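You operate a simulated robot arm through the tools that you are given. There is no shell and no other tool. Be economical: measure what you need, move in short steps, check, and stop when the job is done.

The job below is to be done with a simulated two-armed robot. You get a single attempt, and the scene is never put back.

## Task
Tip the melt water into the teal jug and start the freezer again.
Fine: nothing spilt; stand the empty white tray back, shut the door, then turn the freezer switch on.

The check looks at the end state, three seconds after you hand in, the way a careful person would. Anything else that was tipped, shoved, dropped, spilled or broken makes it a failure.

## Robot
Two 7-joint arms with two-finger parallel grippers on one trunk, on a base that drives. Base frame: it is fixed to the floor where the robot stands at the start and does not move with it; the origin is under the middle of the robot, x ahead of it, y to its left, z up; the surface under the hand at the start is at about z = 0.835. Readings come in m, degrees, newtons and seconds.
The left shoulder is at the start at [0.05, 0.168, 1.182], the right one opposite. With the tool pointing down near the work surface each hand reaches from about 0.1 to 0.66 m from the robot's upright axis, wherever it stands, measured 20 degrees to its own side. Places, roughly: freezer door [0.1, -0.5, 0.4]; freezer switch [0.6, 0, 0.9]; white tray (20x15x11 cm) [0.5, 0.2, 0.9]. Payload 1.57 kg a hand.
The TCP of each hand is the grasp point between the finger pads, 0.03 m short of the fingertips. In the tool frame z runs along the fingers and y along their closing line. The gripper opens to 0.08 m. The fingers are 0.017 m wide and 0.012 m thick; the gripper's body (0.04 by 0.082 m) begins 0.08 m behind the TCP.
Orientation is told as [roll, pitch, yaw] about the base's x, y, z axes, in that order, counted from this pose: with the fingers straight down and closing along the base's y, the tool's x points along the base's -x, its y along +y and its z along -z.

## Interface
- The arms move only by the tool drive_tool. It takes "left_increments", "right_increments" or both (then of equal length, played together; a hand with none holds still); each is text: rows parted by semicolons, each of 7 numbers parted by spaces: the shift along the tool's x, y, z in cm, then the turn, a rotation vector about the tool's x, y, z in degrees, then the finger opening in cm, from 0 to 8. In form: x y z ax ay az fingers; .... A call has 1 to 10 rows; each row shifts and turns the commanded pose from where the row before left it, along the tool's axes as they then stand. A row lasts 0.2 s, in which the tool goes at most 0.05 m and 8.6 degrees; a call with a longer step from one row to the next is refused whole, and so is a gripper value outside its range. Where a pose cannot be reached the arm comes as near as it can. A force on the tool above 40 N (or 10 N above the force at the start of the call, whichever is more), or a blocked arm, ends the call early, and 0.2 s more pass. Each finger travels about 0.045 m/s and halts on what it meets, pressing with about 40 N; the grip force reading is that of the motor and also rises with nothing between the fingers. The clock runs only during rows and for 0.2 s after the last one: add rows that do not move to give the fingers time. The reply holds the time, the measured pose of the TCP, the force on the tool along the base axes, the opening and the grip force, in the units named above and with some noise, with the torque about the TCP (base axes, N m) and any sound that the robot's microphone picked up.
- Cameras (640 x 400 px; columns grow to the right, rows downward): "scene" is now at [0.1196, -0.0384, 1.392]; the picture's right is [-0.44, -0.90, 0.00], its down [-0.51, 0.25, -0.82] and it looks along [0.74, -0.36, -0.57] (base axes); focal length 214 px, centre (320, 200). "left" rides on the left gripper at [0.072, 0.007, -0.122] in its tool frame; the picture's right is [-0.09, 1.00, 0.00], its down [-0.84, -0.08, -0.54] and it looks along [-0.54, -0.05, 0.84] (tool axes); focal length 238 px, centre (320, 200). "right" rides on the right gripper at [0.072, -0.007, -0.122] in its tool frame; the picture's right is [0.09, 1.00, 0.00], its down [-0.84, 0.08, -0.54] and it looks along [-0.54, 0.05, 0.84] (tool axes); focal length 238 px, centre (320, 200). There is no depth. A picture from a camera that has moved, and an enlarged one, comes with that camera's place and axes in the base frame and with its lens.
- capture(camera): a new picture of that camera. No time passes.
- lift_body(by): slides the trunk up (or, below 0, down) by that many m; the arms and the scene camera ride with it, the base frame stays. It gives what a move gives, with no picture.
- drive_base(legs): drives the robot by 1 to 6 legs, each [ahead, left, turn to the left] in m, m and degrees, along the robot's own axes; the way and the turn of a leg run together, so that a leg with both is an arc; at most 1.5 m and 180 degrees a leg. The arms and the cameras ride along, it lands a little off, and it stops where it bumps. It gives what a move gives.
- aim_head(pan, tilt): turns the head with the scene camera to pan (to the left, within 80 degrees either way) and tilt (down, from -29 to 69), counted from straight ahead of the robot. It gives what a move gives.
- inspect(camera, box): a new picture of the part [left, top, right, bottom] of that camera's present view, enlarged. No time passes.
- close_job(): hands the job in; it is judged then, once.

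Work in short steps. Places have to be worked out from the pictures, the camera data and where the tool is seen: move nearer, look again, correct. Check each grasp and each placing, and mend what went wrong. You have 120 turns and 88 pictures in all, those below and enlarged ones among them. Open the grippers and draw the arms clear of the work before you hand the job in, unless the task says otherwise; then end with one line.

The tools are called after "Request:" by a JSON object that holds its "op" and its "data". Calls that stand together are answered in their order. drive_tool: Moves the arms, as the interface text tells. Its arguments: {"type":"object","properties":{"left_increments":{"type":"string"},"right_increments":{"type":"string"}},"required":[]} The other tools are called the same way: lift_body (by) slides the trunk up or down; drive_base (legs) drives the base; aim_head (pan, tilt) turns the head that bears the scene camera; capture (camera) takes a picture; inspect (camera, box) takes an enlarged picture of a part of a camera's view; close_job () hands the job in.

At the start:

```text
time: 0.0
left_tcp_pos: [0.3797, 0.1557, 1.3605]
left_tcp_rot: [-0.1, -0.1, 0.0]
left_ft_force: [0.5, 0.5, 0.6]
left_torque: [0.01, 0.01, 0.02]
left_opening: 0.08
left_grasp_force: 0.0
right_tcp_pos: [0.3109, -0.1566, 1.3286]
right_tcp_rot: [0.0, 0.0, 0.0]
right_ft_force: [-0.6, 0.2, 0.0]
right_torque: [0.0, 0.03, 0.02]
right_opening: 0.0801
right_grasp_force: 0.0
trunk travel left (down, up): [-0.35, 0.093]
robot x, y, heading: [0.0008, -0.0011, 0.0]
head pan, tilt: [-25.8, 34.7]
```

scene: 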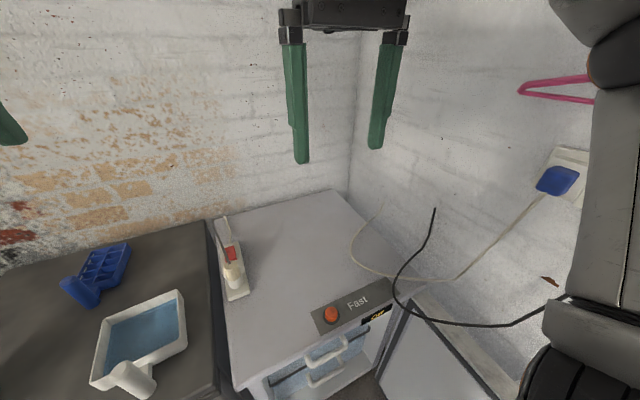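
right: 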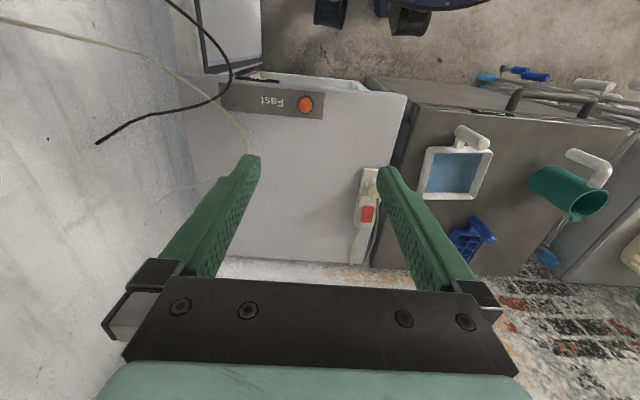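
left: 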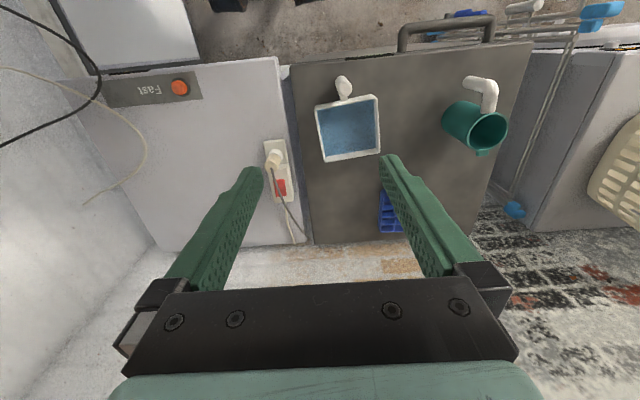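

I'll first look around: the tray and jug to the left, then the freezer front.

Request:
{"op": "aim_head", "data": {"pan": 20, "tilt": 45}}

Request:
{"op": "capture", "data": {"camera": "scene"}}

Request:
{"op": "aim_head", "data": {"pan": -50, "tilt": 55}}

Request:
{"op": "capture", "data": {"camera": "scene"}}

```text
time: 1.1
left_tcp_pos: [0.3794, 0.1571, 1.3612]
left_tcp_rot: [-0.1, -0.1, 0.1]
left_ft_force: [0.3, 0.1, -0.1]
left_torque: [0.02, 0.0, 0.04]
left_opening: 0.0801
left_grasp_force: 0.2
right_tcp_pos: [0.3099, -0.1565, 1.3281]
right_tcp_rot: [0.1, 0.0, 0.0]
right_ft_force: [0.1, -0.1, -0.1]
right_torque: [0.02, 0.02, 0.02]
right_opening: 0.08
right_grasp_force: 0.2
trunk travel left (down, up): [-0.35, 0.093]
robot x, y, heading: [-0.0013, 0.0005, 0.1]
head pan, tilt: [20.0, 45.0]
```

```text
84 pictures are left
camera scene: at [0.1166, 0.0278, 1.3768], right [0.34, -0.94, 0.0], down [-0.66, -0.24, -0.71], along [0.66, 0.24, -0.71], focal length 214 px, centre (320, 200)
```

scene: 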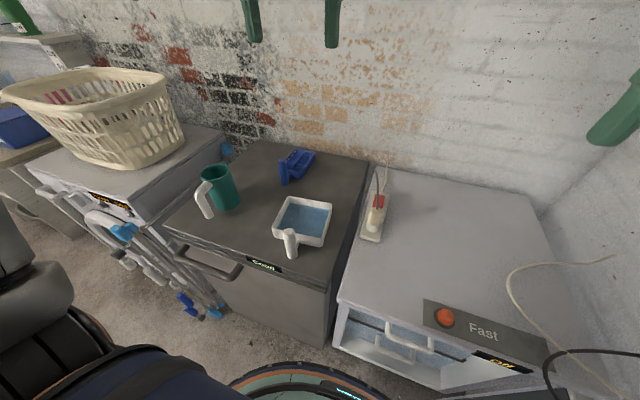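

```text
time: 2.5
left_tcp_pos: [0.3795, 0.1558, 1.3606]
left_tcp_rot: [-0.1, 0.0, 0.0]
left_ft_force: [-0.2, -0.7, 1.1]
left_torque: [-0.03, 0.01, 0.0]
left_opening: 0.08
left_grasp_force: 0.1
right_tcp_pos: [0.3096, -0.1565, 1.3286]
right_tcp_rot: [0.0, 0.1, 0.0]
right_ft_force: [0.3, -1.2, -0.2]
right_torque: [0.0, -0.06, 0.0]
right_opening: 0.0799
right_grasp_force: 0.1
trunk travel left (down, up): [-0.35, 0.093]
robot x, y, heading: [-0.0017, -0.0012, -0.1]
head pan, tilt: [-50.0, 55.0]
```

```text
83 pictures are left
camera scene: at [0.0866, -0.0552, 1.3633], right [-0.77, -0.64, 0.0], down [-0.53, 0.63, -0.57], along [0.37, -0.44, -0.82], focal length 214 px, centre (320, 200)
```

scene: 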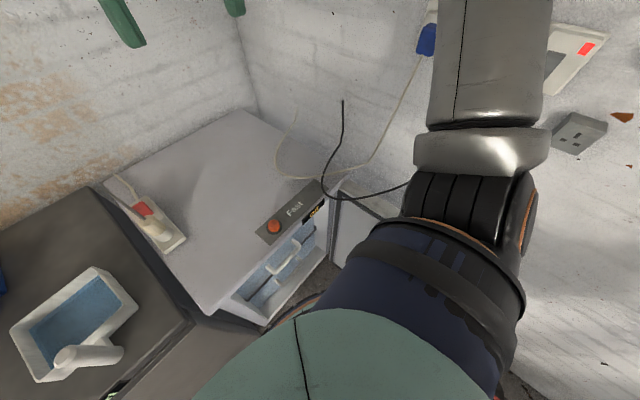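

I'll look at the power strip, wall sockets and the freezer door more closely.

Request:
{"op": "inspect", "data": {"camera": "right", "box": [330, 60, 620, 280]}}

Request:
{"op": "aim_head", "data": {"pan": -10, "tilt": 50}}

Request:
{"op": "inspect", "data": {"camera": "scene", "box": [160, 120, 560, 400]}}

Request:
{"op": "aim_head", "data": {"pan": -80, "tilt": 45}}

Request:
{"op": "capture", "data": {"camera": "scene"}}

```text
1.82 times, centred on (475, 170) of right
camera zoom: at [0.2392, -0.1631, 1.4497], right [-0.09, 1.0, 0.0], down [0.84, 0.08, 0.54], along [0.54, 0.05, -0.84], focal length 433 px, centre (38, 254)
```

zoom: 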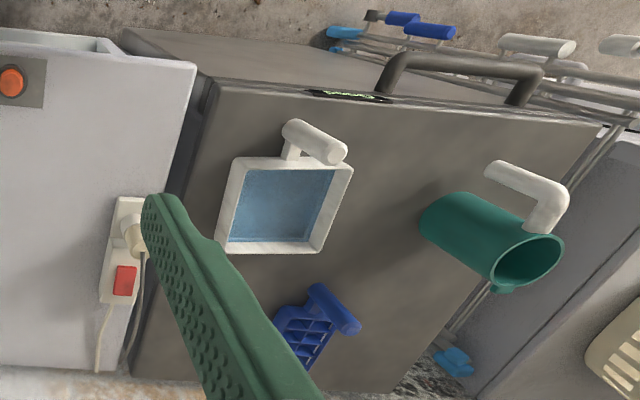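

```text
time: 3.6
left_tcp_pos: [0.3797, 0.1558, 1.3589]
left_tcp_rot: [0.0, 0.0, 0.0]
left_ft_force: [0.4, -0.5, -0.9]
left_torque: [0.01, 0.01, 0.0]
left_opening: 0.0801
left_grasp_force: 0.1
right_tcp_pos: [0.312, -0.1557, 1.3288]
right_tcp_rot: [0.1, 0.0, 0.0]
right_ft_force: [0.5, -0.5, 0.5]
right_torque: [0.02, -0.05, -0.03]
right_opening: 0.08
right_grasp_force: 0.1
trunk travel left (down, up): [-0.35, 0.093]
robot x, y, heading: [0.0005, -0.0005, 0.1]
head pan, tilt: [-10.0, 50.0]
```

```text
1.43 times, centred on (360, 260) of scene
camera zoom: at [0.116, -0.0134, 1.3698], right [-0.17, -0.98, 0.0], down [-0.75, 0.13, -0.64], along [0.63, -0.11, -0.77], focal length 306 px, centre (263, 114)
```

zoom: 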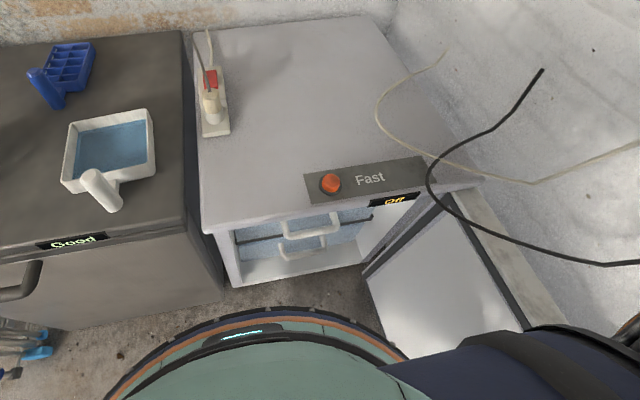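

```text
time: 5.0
left_tcp_pos: [0.3795, 0.1559, 1.3607]
left_tcp_rot: [-0.1, -0.1, -0.1]
left_ft_force: [0.4, -0.4, -0.1]
left_torque: [-0.02, 0.01, 0.04]
left_opening: 0.0798
left_grasp_force: 0.0
right_tcp_pos: [0.3116, -0.1564, 1.328]
right_tcp_rot: [0.1, 0.0, -0.1]
right_ft_force: [0.6, 0.3, -0.6]
right_torque: [0.0, 0.0, 0.0]
right_opening: 0.0799
right_grasp_force: 0.1
trunk travel left (down, up): [-0.35, 0.093]
robot x, y, heading: [0.0017, 0.0016, -0.0]
head pan, tilt: [-80.0, 45.0]
```

```text
80 pictures are left
camera scene: at [0.0544, -0.0801, 1.3768], right [-0.98, -0.17, 0.0], down [-0.12, 0.7, -0.71], along [0.12, -0.7, -0.71], focal length 214 px, centre (320, 200)
```

scene: 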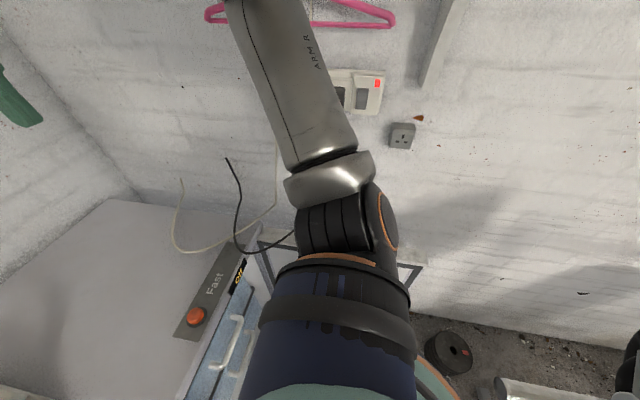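

The handles of tray and jug look like vertical bars; the door is open about 90°. I lower the left hand back from the tray for a closer view.

Request:
{"op": "drive_tool", "data": {"left_increments": "1.5 0.7 4 0 0 0 8; 1.5 0.7 4 0 0 0 8; 1.5 0.7 4 0 0 0 8; 1.5 0.7 4 0 0 0 8; 1 0.7 4 0 0 0 8; 1 0.7 4 0 0 0 8"}}

Request:
{"op": "capture", "data": {"camera": "left"}}

Request:
{"op": "aim_head", "data": {"pan": 25, "tilt": 50}}

Request:
{"op": "inspect", "data": {"camera": "scene", "box": [180, 80, 420, 300]}}

```text
time: 6.4
left_tcp_pos: [0.2992, 0.1977, 1.1201]
left_tcp_rot: [-0.1, -0.1, 0.0]
left_ft_force: [0.4, 0.5, 0.2]
left_torque: [0.01, 0.01, -0.01]
left_opening: 0.0799
left_grasp_force: 0.1
right_tcp_pos: [0.3106, -0.156, 1.3281]
right_tcp_rot: [0.0, 0.1, 0.0]
right_ft_force: [0.7, 0.3, 0.5]
right_torque: [-0.02, -0.01, 0.0]
right_opening: 0.0801
right_grasp_force: 0.1
trunk travel left (down, up): [-0.35, 0.093]
robot x, y, heading: [0.0008, -0.0004, 0.1]
head pan, tilt: [-80.0, 45.0]
```

```text
79 pictures are left
camera left: at [0.2273, 0.2048, 1.2422], right [0.09, 1.0, 0.0], down [0.84, -0.08, 0.54], along [0.54, -0.05, -0.84], focal length 238 px, centre (320, 200)
```

left: 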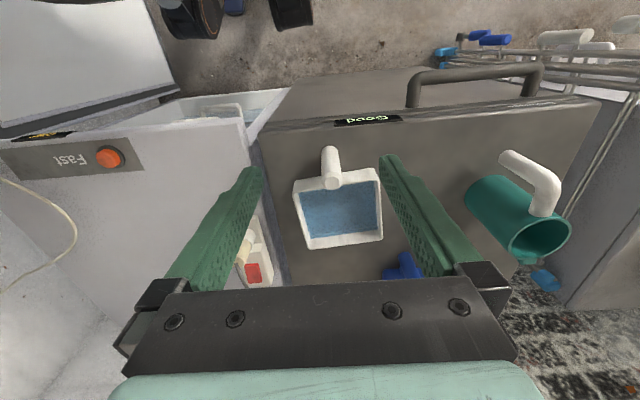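

```text
time: 8.2
left_tcp_pos: [0.2979, 0.1968, 1.1205]
left_tcp_rot: [0.1, 0.0, 0.1]
left_ft_force: [0.0, -0.3, 0.3]
left_torque: [-0.03, -0.01, 0.01]
left_opening: 0.08
left_grasp_force: 0.1
right_tcp_pos: [0.3107, -0.156, 1.3292]
right_tcp_rot: [0.1, 0.0, 0.0]
right_ft_force: [0.0, -0.1, -0.1]
right_torque: [-0.01, 0.0, 0.01]
right_opening: 0.0799
right_grasp_force: 0.0
trunk travel left (down, up): [-0.35, 0.093]
robot x, y, heading: [-0.0009, -0.0031, 0.2]
head pan, tilt: [25.0, 50.0]
```

```text
1.82 times, centred on (300, 190) of scene
camera zoom: at [0.11, 0.0325, 1.3698], right [0.42, -0.91, 0.0], down [-0.69, -0.32, -0.64], along [0.58, 0.27, -0.77], focal length 390 px, centre (356, 218)
```

zoom: 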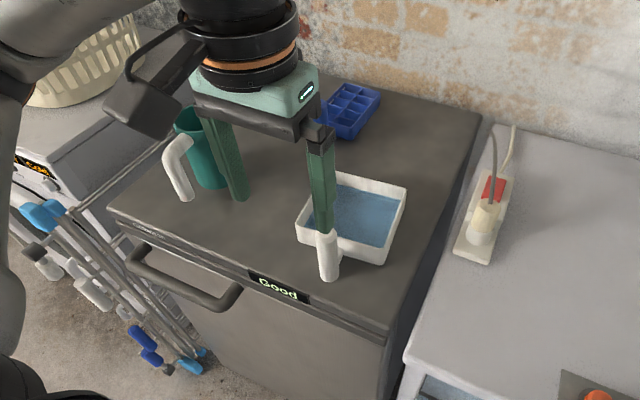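

The tray is about 15×15 cm and 5 cm deep, with its centre near (0.49, 0.22). Its vertical handle is near (0.38, 0.208), with the top at z≈0.95. The jug is near (0.50, 0.515) with its rim at z≈0.965. I drive the base 0.2 m left so the left arm can work between them, then look again.

Request:
{"op": "drive_base", "data": {"legs": [[0, 0.2, 0]]}}

Request:
{"op": "capture", "data": {"camera": "left"}}

Request:
{"op": "inspect", "data": {"camera": "scene", "box": [160, 100, 560, 350]}}

```text
time: 10.6
left_tcp_pos: [0.2993, 0.3958, 1.1201]
left_tcp_rot: [-0.1, 0.0, 0.0]
left_ft_force: [0.9, -0.3, -0.2]
left_torque: [0.0, 0.02, 0.02]
left_opening: 0.0799
left_grasp_force: 0.1
right_tcp_pos: [0.3123, 0.0436, 1.3284]
right_tcp_rot: [-0.1, 0.0, 0.0]
right_ft_force: [0.5, 0.6, -0.5]
right_torque: [-0.01, 0.01, 0.02]
right_opening: 0.0802
right_grasp_force: 0.1
trunk travel left (down, up): [-0.35, 0.093]
robot x, y, heading: [0.0016, 0.1993, -0.0]
head pan, tilt: [25.0, 50.0]
```

```text
77 pictures are left
camera left: at [0.2277, 0.4033, 1.2424], right [0.09, 1.0, 0.0], down [0.84, -0.08, 0.54], along [0.54, -0.05, -0.84], focal length 238 px, centre (320, 200)
```

left: 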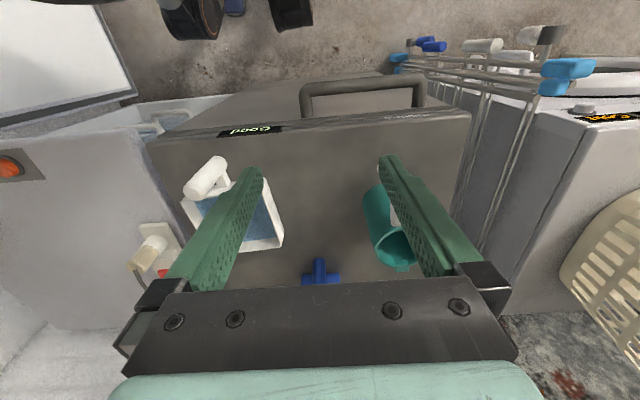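

```text
1.60 times, centred on (360, 225) of scene
camera zoom: at [0.11, 0.2316, 1.3698], right [0.42, -0.91, 0.0], down [-0.69, -0.32, -0.64], along [0.58, 0.27, -0.77], focal length 343 px, centre (256, 160)
```

zoom: 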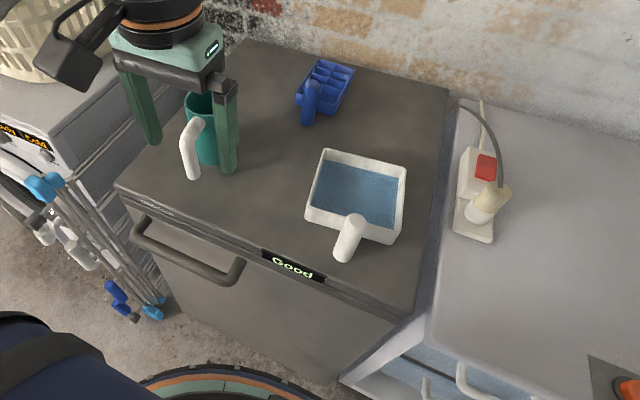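

Handle confirmed at (0.383, 0.207). I turn the left tool to yaw −90° so it closes along x, then move above the handle.

Request:
{"op": "drive_tool", "data": {"left_increments": "0 0 0 0 0 8.5 8; 0 0 0 0 0 8.5 8; 0 0 0 0 0 8.5 8; 0 0 0 0 0 8.5 8; 0 0 0 0 0 8.5 8; 0 0 0 0 0 8.5 8; 0 0 0 0 0 8.5 8; 0 0 0 0 0 8.5 8; 0 0 0 0 0 8.5 6; 0 0 0 0 0 8.5 5"}}

Request:
{"op": "drive_tool", "data": {"left_increments": "0 0 0 0 0 5 4.5"}}

```text
time: 12.8
left_tcp_pos: [0.2755, 0.373, 1.1177]
left_tcp_rot: [-0.1, 0.0, -85.1]
left_ft_force: [0.1, 0.6, 0.0]
left_torque: [0.01, 0.0, 0.01]
left_opening: 0.0502
left_grasp_force: 0.0
left hand out of reach, approached as far as the arm can: row 10
right_tcp_pos: [0.3108, 0.0423, 1.3277]
right_tcp_rot: [0.1, 0.0, 0.0]
right_ft_force: [0.4, -0.5, 0.2]
right_torque: [-0.01, -0.02, 0.02]
right_opening: 0.0802
right_grasp_force: 0.1
trunk travel left (down, up): [-0.35, 0.093]
robot x, y, heading: [-0.0023, 0.2016, 0.1]
head pan, tilt: [25.0, 50.0]
```

```text
time: 13.2
left_tcp_pos: [0.2635, 0.3634, 1.1171]
left_tcp_rot: [0.1, 0.0, -89.8]
left_ft_force: [-0.3, 0.6, 1.0]
left_torque: [0.01, -0.01, -0.02]
left_opening: 0.0449
left_grasp_force: 0.1
left hand out of reach, approached as far as the arm can: row 1
right_tcp_pos: [0.3103, 0.0411, 1.3284]
right_tcp_rot: [0.1, 0.0, 0.0]
right_ft_force: [0.2, -0.3, 0.1]
right_torque: [-0.01, -0.02, -0.02]
right_opening: 0.0798
right_grasp_force: 0.0
trunk travel left (down, up): [-0.35, 0.093]
robot x, y, heading: [-0.0013, 0.2007, 0.2]
head pan, tilt: [25.0, 50.0]
```

Yaw −90° is at the joint limit here, but it should ease off nearer the handle. I move across above the handle at z≈1.12.

Request:
{"op": "drive_tool", "data": {"left_increments": "-3.1 1.35 0 0 0 0 4.5; -3.1 1.35 0 0 0 0 4.5; -3.1 1.35 0 0 0 0 4.5; -3.1 1.35 0 0 0 0 4.5; -3.2 1.35 0 0 0 0 4.5; -3.2 1.35 0 0 0 0 4.5; 0 0 0 0 0 0 4.5"}}

Request:
{"op": "capture", "data": {"camera": "left"}}

```text
time: 14.8
left_tcp_pos: [0.331, 0.1853, 1.122]
left_tcp_rot: [0.1, 0.0, -89.8]
left_ft_force: [-0.1, -0.2, -0.2]
left_torque: [0.0, 0.01, 0.0]
left_opening: 0.045
left_grasp_force: 0.0
left hand out of reach, approached as far as the arm can: row 6
right_tcp_pos: [0.311, 0.043, 1.3292]
right_tcp_rot: [0.1, 0.0, 0.0]
right_ft_force: [0.3, -0.5, -0.5]
right_torque: [-0.02, 0.0, 0.01]
right_opening: 0.08
right_grasp_force: 0.0
trunk travel left (down, up): [-0.35, 0.093]
robot x, y, heading: [0.0011, 0.2043, -0.1]
head pan, tilt: [25.0, 50.0]
```

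```text
75 pictures are left
camera left: at [0.3375, 0.2577, 1.2443], right [1.0, -0.09, 0.0], down [-0.08, -0.84, 0.54], along [-0.05, -0.54, -0.84], focal length 238 px, centre (320, 200)
```

left: 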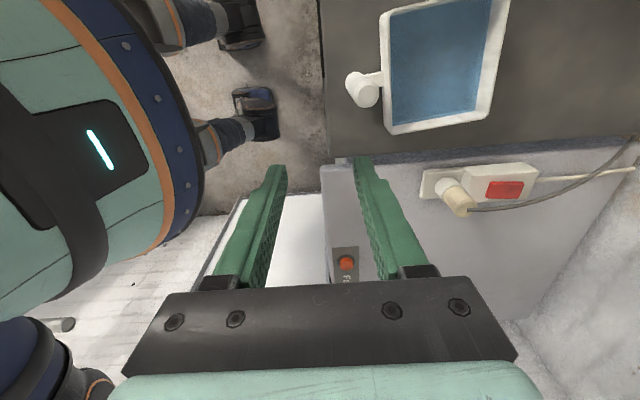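

Now a zoom on the handle to see the stalk between bar and tray.

Request:
{"op": "inspect", "data": {"camera": "left", "box": [320, 40, 480, 140]}}

Request:
{"op": "inspect", "data": {"camera": "scene", "box": [330, 170, 450, 270]}}

```text
4.00 times, centred on (400, 90) of left
camera zoom: at [0.3375, 0.2577, 1.2443], right [1.0, -0.09, 0.0], down [-0.08, -0.84, 0.54], along [-0.05, -0.54, -0.84], focal length 953 px, centre (0, 640)
```

zoom: 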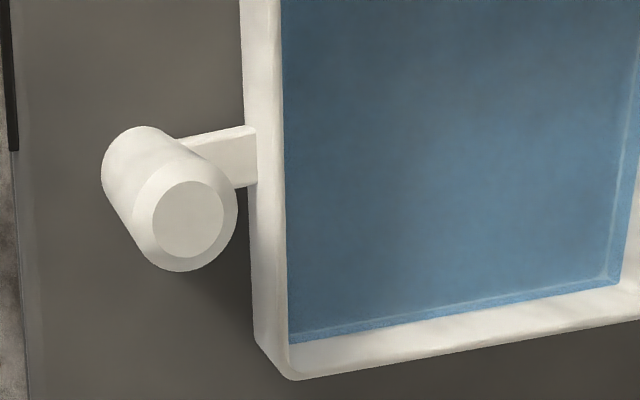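

```text
4.00 times, centred on (390, 220) of scene
camera zoom: at [0.1101, 0.2314, 1.3698], right [0.42, -0.91, 0.0], down [-0.69, -0.32, -0.64], along [0.58, 0.27, -0.77], focal length 858 px, centre (40, 120)
```

zoom: 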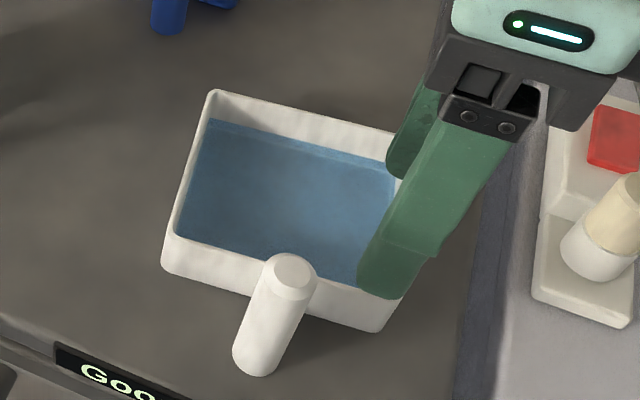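

Handle axis at (0.388, 0.207), radius 1.5 cm, top at z≈0.945. I centre over it and descend partway.

Request:
{"op": "drive_tool", "data": {"left_increments": "1.1 2.85 1.5 0 0 0 4.5; 1.1 2.85 1.5 0 0 0 4.5; 0 0 3 0 0 0 4.5; 0 0 3 0 0 0 4.5; 0 0 0 0 0 0 4.5"}}

Request:
{"op": "capture", "data": {"camera": "left"}}

Request:
{"op": "inspect", "data": {"camera": "scene", "box": [330, 140, 450, 240]}}

```text
time: 16.0
left_tcp_pos: [0.3269, 0.1911, 1.0527]
left_tcp_rot: [0.1, -0.1, -90.0]
left_ft_force: [0.8, 0.0, 0.3]
left_torque: [-0.02, 0.01, 0.01]
left_opening: 0.045
left_grasp_force: 0.1
left hand out of reach, approached as far as the arm can: row 1, 2, 4
right_tcp_pos: [0.3103, 0.0436, 1.3281]
right_tcp_rot: [0.0, -0.1, -0.1]
right_ft_force: [-0.2, 0.4, 0.7]
right_torque: [-0.01, 0.03, 0.0]
right_opening: 0.0802
right_grasp_force: 0.0
trunk travel left (down, up): [-0.35, 0.093]
robot x, y, heading: [-0.0025, 0.196, -0.3]
head pan, tilt: [25.0, 50.0]
```

```text
72 pictures are left
camera left: at [0.3338, 0.263, 1.1746], right [1.0, -0.09, 0.0], down [-0.08, -0.84, 0.54], along [-0.05, -0.54, -0.84], focal length 238 px, centre (320, 200)
```

left: 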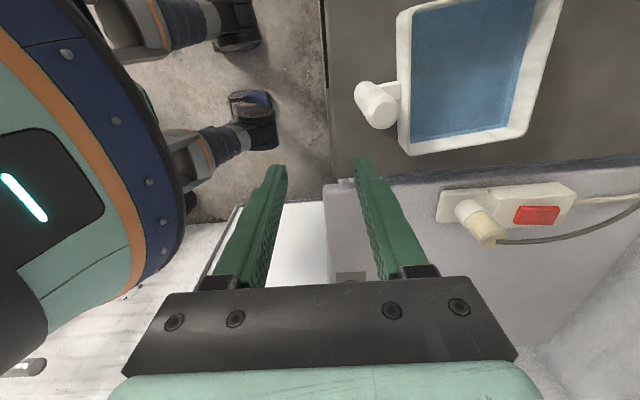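

```text
4.00 times, centred on (390, 190) of scene
camera zoom: at [0.1099, 0.2324, 1.3698], right [0.42, -0.91, 0.0], down [-0.69, -0.32, -0.64], along [0.58, 0.27, -0.77], focal length 858 px, centre (40, 240)
```

zoom: 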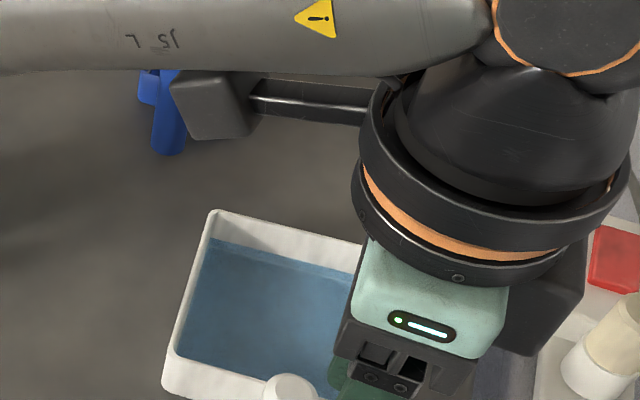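

Yaw −90° is out of reach at the handle. I back off to yaw −60°, which still closes mostly along x, and centre again.

Request:
{"op": "drive_tool", "data": {"left_increments": "0 0 0 0 0 -7.5 4.5; 0 0 0 0 0 -7.5 4.5; 0 0 0 0 0 -7.5 4.5; 0 0 0 0 0 -7.5 4.5; -0.8 3 0 0 0 0 4.5; -0.9 3.1 0 0 0 0 4.5; 0 0 0 0 0 0 4.5"}}

```text
time: 17.6
left_tcp_pos: [0.3874, 0.2083, 1.0521]
left_tcp_rot: [-0.1, 0.0, -59.9]
left_ft_force: [0.4, 0.1, -0.5]
left_torque: [-0.01, -0.01, 0.03]
left_opening: 0.0449
left_grasp_force: 0.1
right_tcp_pos: [0.3092, 0.0423, 1.3288]
right_tcp_rot: [0.1, 0.1, 0.0]
right_ft_force: [-0.1, 0.9, -0.4]
right_torque: [-0.03, 0.03, 0.02]
right_opening: 0.08
right_grasp_force: 0.1
trunk travel left (down, up): [-0.35, 0.093]
robot x, y, heading: [-0.0009, 0.1981, 0.0]
head pan, tilt: [25.0, 50.0]
```

That pose is reachable. Before grasping I rehearse the pour empty-handed: yaw to +10°, then over to the pour start.

Request:
{"op": "drive_tool", "data": {"left_increments": "0 0 -1 0 0 -7.8 4.5; 0 0 -1 0 0 -7.8 4.5; 0 0 -1 0 0 -7.8 4.5; 0 0 0 0 0 -7.8 4.5; 0 0 0 0 0 -7.8 4.5; 0 0 0 0 0 -7.8 4.5; 0 0 0 0 0 -7.8 4.5; 0 0 0 0 0 -7.8 4.5; 0 0 0 0 0 -7.6 4.5"}}

Request:
{"op": "drive_tool", "data": {"left_increments": "-4.17 2.03 0 0 0 0 4.5; -4.17 2.03 0 0 0 0 4.5; -4.17 2.03 0 0 0 0 4.5; -4.17 2.03 0 0 0 0 4.5; 0 0 0 0 0 0 4.5"}}

Request:
{"op": "drive_tool", "data": {"left_increments": ".285 .782 -2.467 7.52 -2.74 0 4.5; .285 .782 -2.467 7.52 -2.74 0 4.5; .285 .782 -2.467 7.52 -2.74 0 4.5; .285 .782 -2.467 7.52 -2.74 0 4.5; .285 .782 -2.467 7.52 -2.74 0 4.5; .285 .782 -2.467 7.52 -2.74 0 4.5; .285 .782 -2.467 7.52 -2.74 0 4.5"}}

Request:
{"op": "drive_tool", "data": {"left_increments": ".285 .782 -2.467 7.52 -2.74 0 4.5; .285 .782 -2.467 7.52 -2.74 0 4.5; .285 .782 -2.467 7.52 -2.74 0 4.5; .285 .782 -2.467 7.52 -2.74 0 4.5; .285 .782 -2.467 7.52 -2.74 0 4.5; .285 .782 -2.467 7.52 -2.74 0 4.5; .285 .782 -2.467 7.52 -2.74 0 4.5"}}

Request:
{"op": "capture", "data": {"camera": "scene"}}

```text
time: 19.6
left_tcp_pos: [0.3886, 0.2074, 1.082]
left_tcp_rot: [-0.1, 0.0, 10.1]
left_ft_force: [-0.1, 0.1, 0.0]
left_torque: [0.03, 0.02, 0.03]
left_opening: 0.045
left_grasp_force: 0.1
right_tcp_pos: [0.3105, 0.0428, 1.3278]
right_tcp_rot: [0.1, 0.0, 0.0]
right_ft_force: [-0.6, -0.1, -0.1]
right_torque: [-0.04, -0.01, -0.05]
right_opening: 0.0798
right_grasp_force: 0.0
trunk travel left (down, up): [-0.35, 0.093]
robot x, y, heading: [0.0038, 0.1965, -0.4]
head pan, tilt: [25.0, 50.0]
```

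```text
time: 20.8
left_tcp_pos: [0.5386, 0.314, 1.0818]
left_tcp_rot: [0.0, 0.0, 10.0]
left_ft_force: [0.4, -0.5, -0.9]
left_torque: [0.03, 0.01, -0.04]
left_opening: 0.045
left_grasp_force: 0.0
right_tcp_pos: [0.3098, 0.0419, 1.3283]
right_tcp_rot: [0.1, 0.0, 0.0]
right_ft_force: [0.8, -0.6, 0.9]
right_torque: [-0.02, -0.01, 0.0]
right_opening: 0.0798
right_grasp_force: 0.0
trunk travel left (down, up): [-0.35, 0.093]
robot x, y, heading: [-0.0035, 0.1994, 0.1]
head pan, tilt: [25.0, 50.0]
```

```text
time: 22.4
left_tcp_pos: [0.4782, 0.4192, 1.211]
left_tcp_rot: [-54.5, -16.5, 18.7]
left_ft_force: [0.4, 0.1, 0.3]
left_torque: [-0.01, 0.02, 0.02]
left_opening: 0.0452
left_grasp_force: 0.1
right_tcp_pos: [0.3099, 0.0439, 1.3278]
right_tcp_rot: [0.0, -0.1, 0.0]
right_ft_force: [0.5, 0.2, -0.2]
right_torque: [-0.02, -0.02, 0.03]
right_opening: 0.08
right_grasp_force: 0.0
trunk travel left (down, up): [-0.35, 0.093]
robot x, y, heading: [-0.0035, 0.1975, 0.2]
head pan, tilt: [25.0, 50.0]
```

```text
time: 24.0
left_tcp_pos: [0.3926, 0.5692, 1.1845]
left_tcp_rot: [-113.5, -18.5, 37.9]
left_ft_force: [-1.5, 0.2, -0.1]
left_torque: [-0.04, 0.0, 0.02]
left_opening: 0.045
left_grasp_force: 0.0
right_tcp_pos: [0.3108, 0.0433, 1.3271]
right_tcp_rot: [0.1, 0.0, 0.0]
right_ft_force: [-0.8, 0.0, 0.6]
right_torque: [-0.01, 0.01, -0.05]
right_opening: 0.0803
right_grasp_force: 0.1
trunk travel left (down, up): [-0.35, 0.093]
robot x, y, heading: [-0.0013, 0.1966, 0.1]
head pan, tilt: [25.0, 50.0]
```

```text
70 pictures are left
camera scene: at [0.1101, 0.2314, 1.3699], right [0.42, -0.91, 0.0], down [-0.69, -0.32, -0.64], along [0.58, 0.27, -0.77], focal length 214 px, centre (320, 200)
```

scene: 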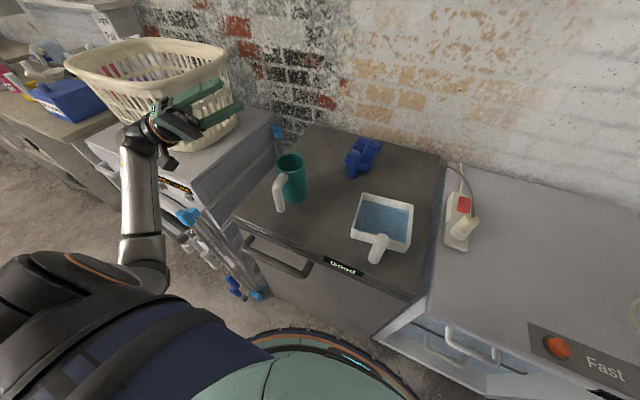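

The whole pour motion is reachable. The jug is now unobstructed, so I measure its rim, then retrace.

Request:
{"op": "inspect", "data": {"camera": "scene", "box": [250, 130, 346, 220]}}

Request:
{"op": "inspect", "data": {"camera": "right", "box": [320, 80, 560, 300]}}

Request:
{"op": "drive_tool", "data": {"left_increments": "-.285 -.782 2.467 -7.52 2.74 0 4.5; -.285 -.782 2.467 -7.52 2.74 0 4.5; -.285 -.782 2.467 -7.52 2.74 0 4.5; -.285 -.782 2.467 -7.52 2.74 0 4.5; -.285 -.782 2.467 -7.52 2.74 0 4.5; -.285 -.782 2.467 -7.52 2.74 0 4.5; -.285 -.782 2.467 -7.52 2.74 0 4.5"}}

Request:
{"op": "drive_tool", "data": {"left_increments": "-.285 -.782 2.467 -7.52 2.74 0 4.5; -.285 -.782 2.467 -7.52 2.74 0 4.5; -.285 -.782 2.467 -7.52 2.74 0 4.5; -.285 -.782 2.467 -7.52 2.74 0 4.5; -.285 -.782 2.467 -7.52 2.74 0 4.5; -.285 -.782 2.467 -7.52 2.74 0 4.5; -.285 -.782 2.467 -7.52 2.74 0 4.5; 0 0 0 0 0 0 4.5"}}

```text
4.44 times, centred on (298, 175) of scene
camera zoom: at [0.1101, 0.2314, 1.3699], right [0.42, -0.91, 0.0], down [-0.69, -0.32, -0.64], along [0.58, 0.27, -0.77], focal length 953 px, centre (418, 311)
```

zoom: 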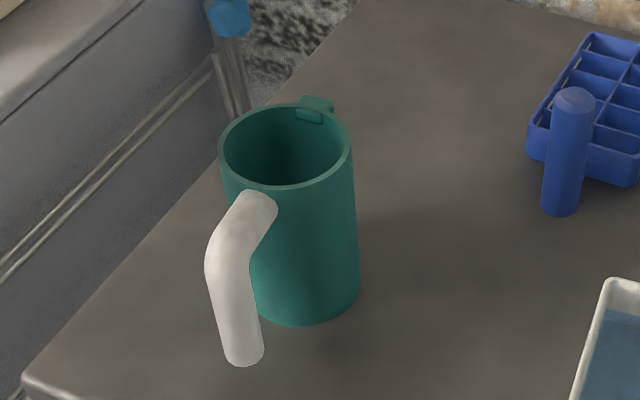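

```text
1.82 times, centred on (440, 190) of right
camera zoom: at [0.2394, 0.0357, 1.4498], right [-0.09, 1.0, 0.0], down [0.84, 0.08, 0.54], along [0.54, 0.05, -0.84], focal length 433 px, centre (102, 218)
```

zoom: 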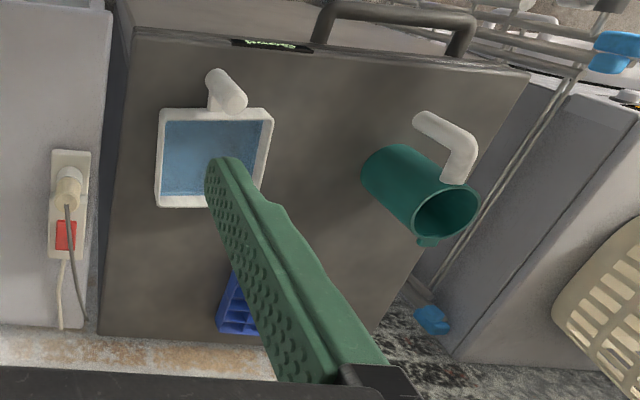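

```text
time: 25.6
left_tcp_pos: [0.4761, 0.422, 1.2353]
left_tcp_rot: [-54.2, -16.3, 18.6]
left_ft_force: [0.3, 0.3, -0.1]
left_torque: [0.03, -0.02, 0.0]
left_opening: 0.0451
left_grasp_force: 0.1
right_tcp_pos: [0.311, 0.0423, 1.3284]
right_tcp_rot: [0.1, -0.1, -0.1]
right_ft_force: [-0.1, -0.5, 0.3]
right_torque: [0.01, -0.01, 0.02]
right_opening: 0.0801
right_grasp_force: 0.1
trunk travel left (down, up): [-0.35, 0.093]
robot x, y, heading: [-0.0038, 0.199, 0.1]
head pan, tilt: [25.0, 50.0]
```

```text
time: 27.4
left_tcp_pos: [0.5442, 0.3045, 1.1234]
left_tcp_rot: [0.2, -0.1, 10.0]
left_ft_force: [-0.2, -0.5, 0.1]
left_torque: [-0.02, 0.04, 0.0]
left_opening: 0.0449
left_grasp_force: 0.1
right_tcp_pos: [0.31, 0.0436, 1.3274]
right_tcp_rot: [0.0, 0.1, 0.0]
right_ft_force: [-0.3, 0.3, -0.9]
right_torque: [-0.01, 0.01, -0.01]
right_opening: 0.0796
right_grasp_force: 0.1
trunk travel left (down, up): [-0.35, 0.093]
robot x, y, heading: [0.0032, 0.1989, 0.1]
head pan, tilt: [25.0, 50.0]
```

Jug rim centre is ≈(0.485, 0.493) at z≈0.988, with an inner radius of about 3.6 cm. I return over the handle at yaw −60°.

Request:
{"op": "drive_tool", "data": {"left_increments": "4.27 -1.72 0 0 0 0 4.5; 4.27 -1.72 0 0 0 0 4.5; 4.27 -1.72 0 0 0 0 4.5; 4.27 -1.72 0 0 0 0 4.5; 0 0 0 0 0 0 4.5"}}

Request:
{"op": "drive_tool", "data": {"left_increments": "0 0 0 0 0 7.8 4.5; 0 0 0 0 0 7.8 4.5; 0 0 0 0 0 7.8 4.5; 0 0 1 0 0 7.8 4.5; 0 0 1 0 0 7.8 4.5; 0 0 1 0 0 7.8 4.5; 0 0 1 0 0 7.8 4.5; 0 0 1 0 0 7.8 4.5; 0 0 1 0 0 7.6 4.5; 0 0 0 0 0 0 4.5"}}

Request:
{"op": "capture", "data": {"camera": "left"}}

```text
time: 28.6
left_tcp_pos: [0.3869, 0.2078, 1.124]
left_tcp_rot: [0.0, -0.1, 10.1]
left_ft_force: [0.3, 0.6, 0.1]
left_torque: [0.02, -0.01, 0.03]
left_opening: 0.0449
left_grasp_force: 0.1
right_tcp_pos: [0.3111, 0.0431, 1.3285]
right_tcp_rot: [0.1, 0.1, 0.0]
right_ft_force: [1.0, -0.4, -0.3]
right_torque: [-0.01, 0.01, -0.01]
right_opening: 0.08
right_grasp_force: 0.0
trunk travel left (down, up): [-0.35, 0.093]
robot x, y, heading: [0.0001, 0.1968, 0.0]
head pan, tilt: [25.0, 50.0]
```

```text
time: 30.8
left_tcp_pos: [0.3875, 0.2084, 1.0639]
left_tcp_rot: [0.0, 0.1, -60.1]
left_ft_force: [0.2, 0.1, -0.5]
left_torque: [0.03, 0.01, 0.01]
left_opening: 0.0451
left_grasp_force: 0.0
right_tcp_pos: [0.3123, 0.0424, 1.3288]
right_tcp_rot: [0.1, 0.0, 0.0]
right_ft_force: [0.3, 0.5, 0.5]
right_torque: [0.01, 0.01, -0.04]
right_opening: 0.0799
right_grasp_force: 0.1
trunk travel left (down, up): [-0.35, 0.093]
robot x, y, heading: [0.0005, 0.1997, -0.2]
head pan, tilt: [25.0, 50.0]
```

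```text
67 pictures are left
camera left: at [0.3578, 0.2742, 1.1851], right [0.91, 0.42, 0.0], down [0.35, -0.76, 0.54], along [0.23, -0.49, -0.84], focal length 238 px, centre (320, 200)
```

left: 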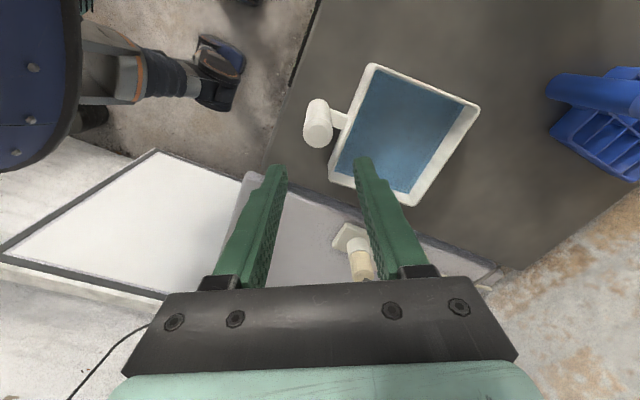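

The handle projects to (0.388, 0.210), right under the hand. I descend around it to z≈0.932, with the tips staying above the rim.

Request:
{"op": "drive_tool", "data": {"left_increments": "0 0 3 0 0 0 4.5; 0 0 3 0 0 0 4.5; 0 0 2.5 0 0 0 4.5; 0 0 2 0 0 0 4.5; 0 0 1.5 0 0 0 4.5; 0 0 1.2 0 0 0 4.5; 0 0 0 0 0 0 4.5"}}

Request:
{"op": "capture", "data": {"camera": "left"}}

Request:
{"op": "inspect", "data": {"camera": "scene", "box": [310, 170, 450, 290]}}

```text
time: 32.4
left_tcp_pos: [0.3878, 0.2072, 0.9326]
left_tcp_rot: [0.0, 0.0, -60.0]
left_ft_force: [0.7, 0.5, 0.1]
left_torque: [0.01, 0.01, 0.02]
left_opening: 0.0451
left_grasp_force: 0.1
right_tcp_pos: [0.3103, 0.0429, 1.3289]
right_tcp_rot: [0.1, 0.0, 0.1]
right_ft_force: [-0.3, 1.0, 0.5]
right_torque: [-0.01, 0.0, 0.03]
right_opening: 0.0802
right_grasp_force: 0.0
trunk travel left (down, up): [-0.35, 0.093]
robot x, y, heading: [-0.0011, 0.1969, -0.1]
head pan, tilt: [25.0, 50.0]
```

```text
66 pictures are left
camera left: at [0.3586, 0.2732, 1.0537], right [0.91, 0.42, 0.0], down [0.35, -0.76, 0.54], along [0.23, -0.49, -0.84], focal length 238 px, centre (320, 200)
```

left: 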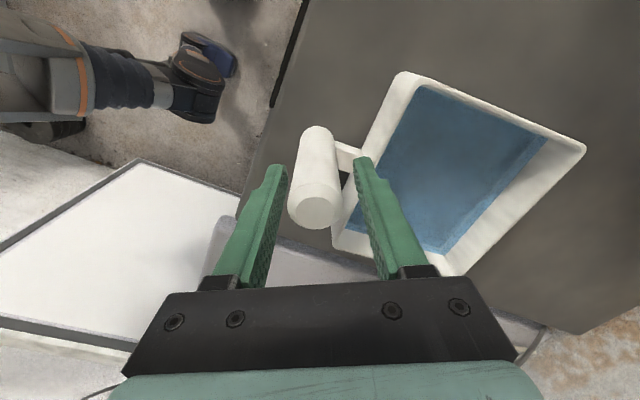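

```text
3.33 times, centred on (380, 230) of scene
camera zoom: at [0.11, 0.2313, 1.3699], right [0.42, -0.91, 0.0], down [-0.69, -0.32, -0.64], along [0.58, 0.27, -0.77], focal length 715 px, centre (120, 100)
```

zoom: 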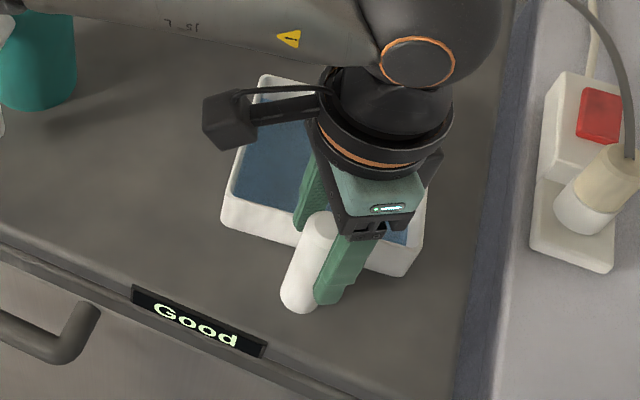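

The bar sits centred between the pads. I close the gripper.

Request:
{"op": "drive_tool", "data": {"left_increments": "0 0 0 0 0 0 3.5; 0 0 0 0 0 0 2.5; 0 0 0 0 0 0 1.5; 0 0 0 0 0 0 0; 0 0 0 0 0 0 0"}}

```text
time: 33.6
left_tcp_pos: [0.388, 0.2083, 0.9323]
left_tcp_rot: [-0.1, 0.0, -60.1]
left_ft_force: [-1.5, -1.3, 1.0]
left_torque: [0.22, -0.26, -0.05]
left_opening: 0.0284
left_grasp_force: 38.7
right_tcp_pos: [0.31, 0.0425, 1.328]
right_tcp_rot: [0.1, 0.0, 0.1]
right_ft_force: [0.2, 0.6, 0.1]
right_torque: [0.0, 0.0, 0.02]
right_opening: 0.0799
right_grasp_force: 0.1
trunk travel left (down, up): [-0.35, 0.093]
robot x, y, heading: [-0.0002, 0.1991, 0.3]
head pan, tilt: [25.0, 50.0]
```

Firm grip on a 2.8 cm bar. I lift gently and watch the load and any sag.

Request:
{"op": "drive_tool", "data": {"left_increments": "0 0 -0.2 0 0 0 0; 0 0 -0.4 0 0 0 0; 0 0 -0.4 0 0 0 0; 0 0 -0.4 0 0 0 0; 0 0 -0.2 0 0 0 0; 0 0 0 0 0 0 0"}}

Request:
{"op": "capture", "data": {"camera": "left"}}

Request:
{"op": "inspect", "data": {"camera": "scene", "box": [310, 170, 450, 290]}}

```text
time: 35.0
left_tcp_pos: [0.3881, 0.2075, 0.948]
left_tcp_rot: [0.1, 0.0, -60.0]
left_ft_force: [0.0, 0.6, -3.1]
left_torque: [-0.01, 0.2, -0.01]
left_opening: 0.0287
left_grasp_force: 39.2
right_tcp_pos: [0.3113, 0.0435, 1.3275]
right_tcp_rot: [0.2, 0.0, 0.0]
right_ft_force: [0.5, 0.9, 0.2]
right_torque: [0.02, 0.0, -0.03]
right_opening: 0.0803
right_grasp_force: 0.0
trunk travel left (down, up): [-0.35, 0.093]
robot x, y, heading: [0.0023, 0.2012, -0.0]
head pan, tilt: [25.0, 50.0]
```

```text
64 pictures are left
camera left: at [0.3582, 0.2737, 1.0699], right [0.91, 0.42, 0.0], down [0.35, -0.76, 0.54], along [0.23, -0.49, -0.84], focal length 238 px, centre (320, 200)
```

left: 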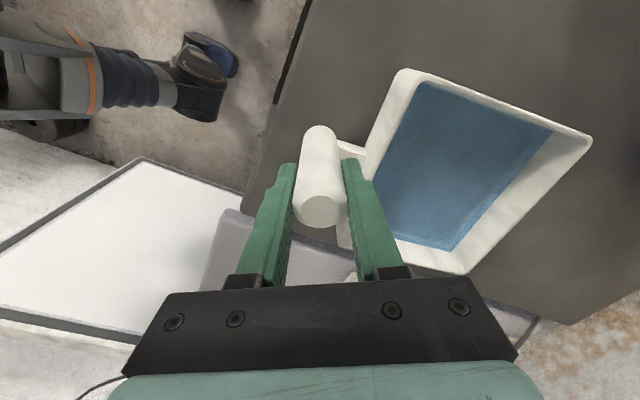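

```text
3.33 times, centred on (380, 230) of scene
camera zoom: at [0.1102, 0.2313, 1.3698], right [0.42, -0.91, 0.0], down [-0.69, -0.32, -0.64], along [0.58, 0.27, -0.77], focal length 715 px, centre (120, 100)
```

zoom: 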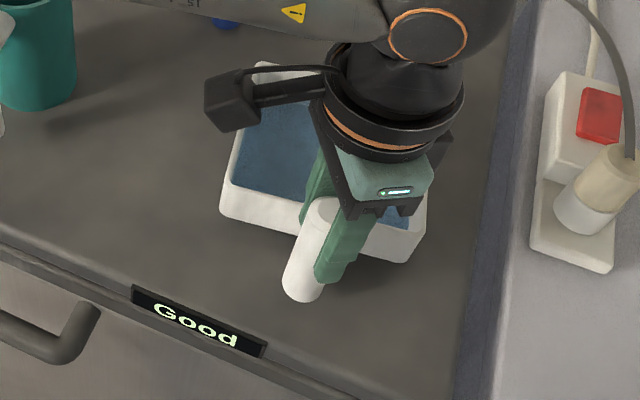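

The load is only about 3 N and level, with no slip. I lift smoothly to z≈1.10.

Request:
{"op": "drive_tool", "data": {"left_increments": "0 0 -0.5 0 0 0 0; 0 0 -1 0 0 0 0; 0 0 -1.6 0 0 0 0; 0 0 -2.2 0 0 0 0; 0 0 -2.4 0 0 0 0; 0 0 -2.4 0 0 0 0; 0 0 -2.2 0 0 0 0; 0 0 -1.6 0 0 0 0; 0 0 -1 0 0 0 0; 0 0 -0.5 0 0 0 0"}}

```text
time: 37.2
left_tcp_pos: [0.3877, 0.208, 1.1023]
left_tcp_rot: [-0.1, 0.0, -60.0]
left_ft_force: [-0.5, -0.1, -2.3]
left_torque: [-0.05, 0.16, 0.0]
left_opening: 0.0287
left_grasp_force: 38.5
right_tcp_pos: [0.3094, 0.0431, 1.3271]
right_tcp_rot: [0.2, 0.0, 0.0]
right_ft_force: [-0.1, -0.5, 0.4]
right_torque: [0.04, -0.02, 0.01]
right_opening: 0.0802
right_grasp_force: 0.1
trunk travel left (down, up): [-0.35, 0.093]
robot x, y, heading: [-0.0015, 0.1999, 0.0]
head pan, tilt: [25.0, 50.0]
```

I yaw the level tray by +70° in two smooth swings.

Request:
{"op": "drive_tool", "data": {"left_increments": "0 0 0 0 0 -1 0; 0 0 0 0 0 -2.5 0; 0 0 0 0 0 -4 0; 0 0 0 0 0 -5 0; 0 0 0 0 0 -5 0; 0 0 0 0 0 -5 0; 0 0 0 0 0 -5 0; 0 0 0 0 0 -4 0; 0 0 0 0 0 -2.5 0; 0 0 0 0 0 -1 0"}}

Request:
{"op": "drive_tool", "data": {"left_increments": "0 0 0 0 0 -1 0; 0 0 0 0 0 -2.5 0; 0 0 0 0 0 -4 0; 0 0 0 0 0 -5 0; 0 0 0 0 0 -5 0; 0 0 0 0 0 -5 0; 0 0 0 0 0 -5 0; 0 0 0 0 0 -4 0; 0 0 0 0 0 -2.5 0; 0 0 0 0 0 -1 0"}}

Request:
{"op": "capture", "data": {"camera": "scene"}}

```text
time: 39.4
left_tcp_pos: [0.3875, 0.2076, 1.1022]
left_tcp_rot: [-0.1, 0.0, -24.8]
left_ft_force: [-0.5, -0.2, -2.3]
left_torque: [-0.15, 0.11, -0.03]
left_opening: 0.0282
left_grasp_force: 38.3
right_tcp_pos: [0.3109, 0.0435, 1.3275]
right_tcp_rot: [0.1, 0.1, 0.0]
right_ft_force: [0.1, -0.3, 0.1]
right_torque: [-0.01, -0.01, -0.01]
right_opening: 0.0801
right_grasp_force: 0.0
trunk travel left (down, up): [-0.35, 0.093]
robot x, y, heading: [0.0006, 0.2003, 0.2]
head pan, tilt: [25.0, 50.0]
```

```text
time: 41.6
left_tcp_pos: [0.3883, 0.2081, 1.1017]
left_tcp_rot: [0.1, 0.0, 10.1]
left_ft_force: [0.3, -0.2, -3.0]
left_torque: [-0.2, 0.01, -0.01]
left_opening: 0.0284
left_grasp_force: 38.3
right_tcp_pos: [0.3105, 0.0419, 1.3285]
right_tcp_rot: [0.2, 0.0, 0.0]
right_ft_force: [0.6, 0.0, -0.2]
right_torque: [0.0, 0.01, -0.03]
right_opening: 0.0798
right_grasp_force: 0.0
trunk travel left (down, up): [-0.35, 0.093]
robot x, y, heading: [0.0005, 0.1961, -0.1]
head pan, tilt: [25.0, 50.0]
```

```text
62 pictures are left
camera scene: at [0.1101, 0.2313, 1.3698], right [0.42, -0.91, 0.0], down [-0.69, -0.32, -0.64], along [0.58, 0.27, -0.77], focal length 214 px, centre (320, 200)
```

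scene: 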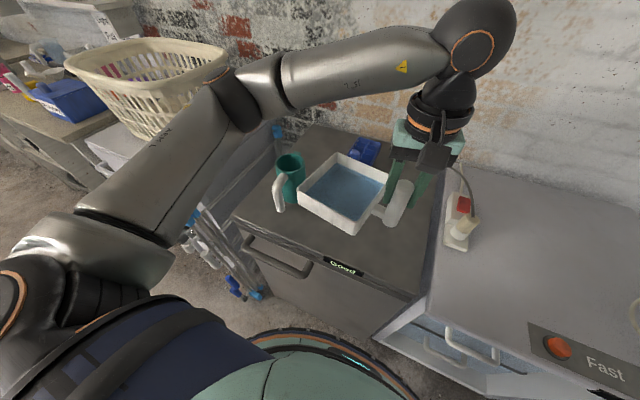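

The tray is level with no spill. I carry it smoothly toward the jug, rising slightly so its floor clears the jug rim.

Request:
{"op": "drive_tool", "data": {"left_increments": "-.59 .24 -.15 0 0 0 0; -1.17 .48 -.25 0 0 0 0; -1.76 .72 -.3 0 0 0 0; -1.91 .79 -.3 0 0 0 0; -1.91 .79 -.2 0 0 0 0; -1.91 .79 -.2 0 0 0 0; -1.91 .79 -.1 0 0 0 0; -1.76 .72 0 0 0 0 0; -1.17 .48 0 0 0 0 0; -.59 .24 0 0 0 0 0"}}

Request:
{"op": "inspect", "data": {"camera": "scene", "box": [230, 60, 430, 220]}}

Request:
{"op": "capture", "data": {"camera": "right"}}

Request:
{"op": "capture", "data": {"camera": "left"}}

```text
time: 43.8
left_tcp_pos: [0.522, 0.294, 1.1158]
left_tcp_rot: [-0.1, 0.0, 9.9]
left_ft_force: [0.1, -0.1, -1.8]
left_torque: [-0.2, 0.02, 0.0]
left_opening: 0.0283
left_grasp_force: 38.5
right_tcp_pos: [0.3111, 0.0419, 1.3283]
right_tcp_rot: [0.2, -0.1, 0.0]
right_ft_force: [-0.2, 0.4, -0.1]
right_torque: [-0.03, 0.01, 0.0]
right_opening: 0.0801
right_grasp_force: 0.1
trunk travel left (down, up): [-0.35, 0.093]
robot x, y, heading: [0.0042, 0.1984, 0.2]
head pan, tilt: [25.0, 50.0]
```

```text
2.50 times, centred on (330, 140) of scene
camera zoom: at [0.1102, 0.2314, 1.3698], right [0.42, -0.91, 0.0], down [-0.69, -0.32, -0.64], along [0.58, 0.27, -0.77], focal length 536 px, centre (295, 350)
```

zoom: 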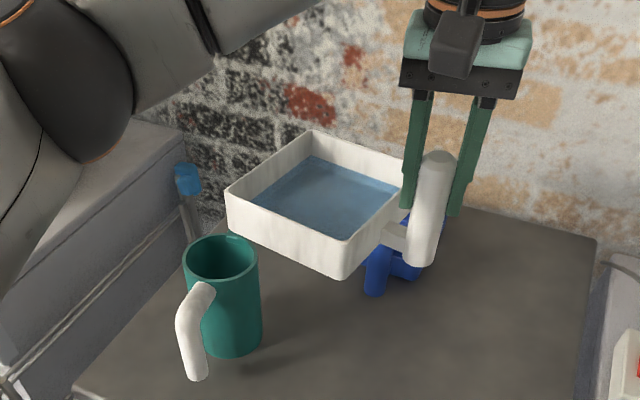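

```text
60 pictures are left
camera right: at [0.2395, 0.0357, 1.4497], right [-0.09, 1.0, 0.0], down [0.84, 0.08, 0.54], along [0.54, 0.05, -0.84], focal length 238 px, centre (320, 200)
```

right: 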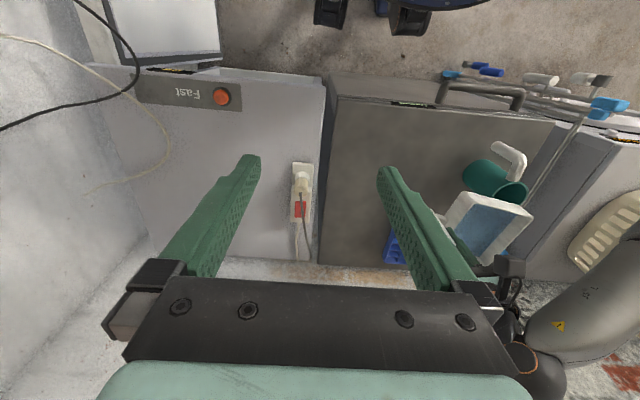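

```text
59 pictures are left
camera left: at [0.4505, 0.2876, 1.2387], right [-0.08, 1.0, 0.0], down [0.84, 0.07, 0.54], along [0.54, 0.04, -0.84], focal length 238 px, centre (320, 200)
```

left: 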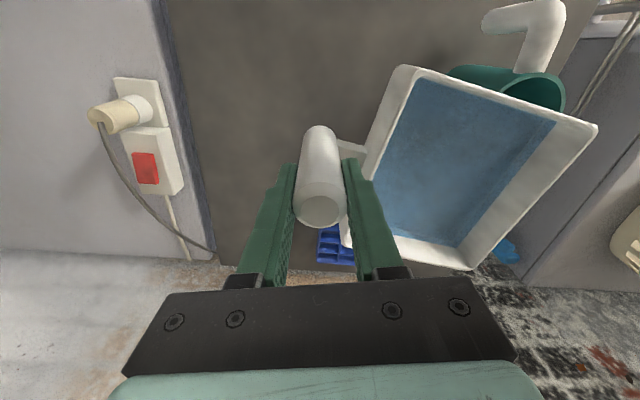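

The pour corner is at about (0.485, 0.481), 8 cm above the jug mouth, slightly behind its centre as wanted. I start tilting about that corner while lowering it a bit.

Request:
{"op": "drive_tool", "data": {"left_increments": ".03 .08 -.02 .94 -.342 0 0; .045 .125 -.18 1.41 -.513 0 0; .06 .16 -.34 1.88 -.684 0 0; .065 .18 -.34 1.88 -.684 0 0; .065 .18 -.34 1.88 -.684 0 0; .065 .19 -.34 1.88 -.684 0 0; .07 .2 -.34 1.88 -.684 0 0; 0 0 0 0 0 0 0"}}

Request:
{"op": "inspect", "data": {"camera": "scene", "box": [230, 60, 430, 220]}}

```text
time: 45.6
left_tcp_pos: [0.5144, 0.3055, 1.1334]
left_tcp_rot: [-11.7, -4.2, 10.5]
left_ft_force: [0.0, -0.7, -1.7]
left_torque: [-0.17, 0.01, -0.01]
left_opening: 0.0281
left_grasp_force: 38.4
right_tcp_pos: [0.3106, 0.0427, 1.3274]
right_tcp_rot: [0.1, 0.0, 0.0]
right_ft_force: [0.5, -0.5, -0.2]
right_torque: [-0.01, -0.01, -0.01]
right_opening: 0.08
right_grasp_force: 0.0
trunk travel left (down, up): [-0.35, 0.093]
robot x, y, heading: [-0.0003, 0.1964, 0.3]
head pan, tilt: [25.0, 50.0]
```

```text
2.50 times, centred on (330, 140) of scene
camera zoom: at [0.1102, 0.2313, 1.3698], right [0.42, -0.91, 0.0], down [-0.69, -0.32, -0.64], along [0.58, 0.27, -0.77], focal length 536 px, centre (295, 350)
```

zoom: 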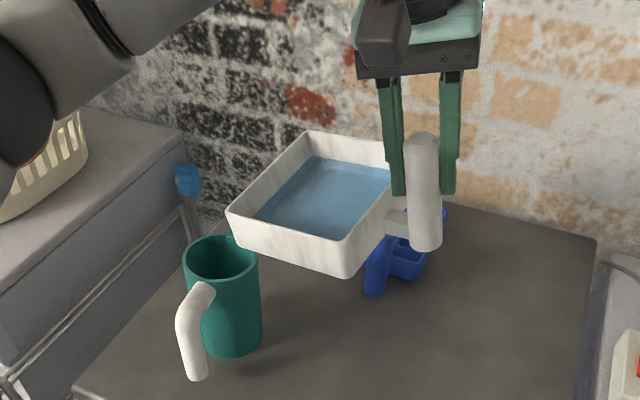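

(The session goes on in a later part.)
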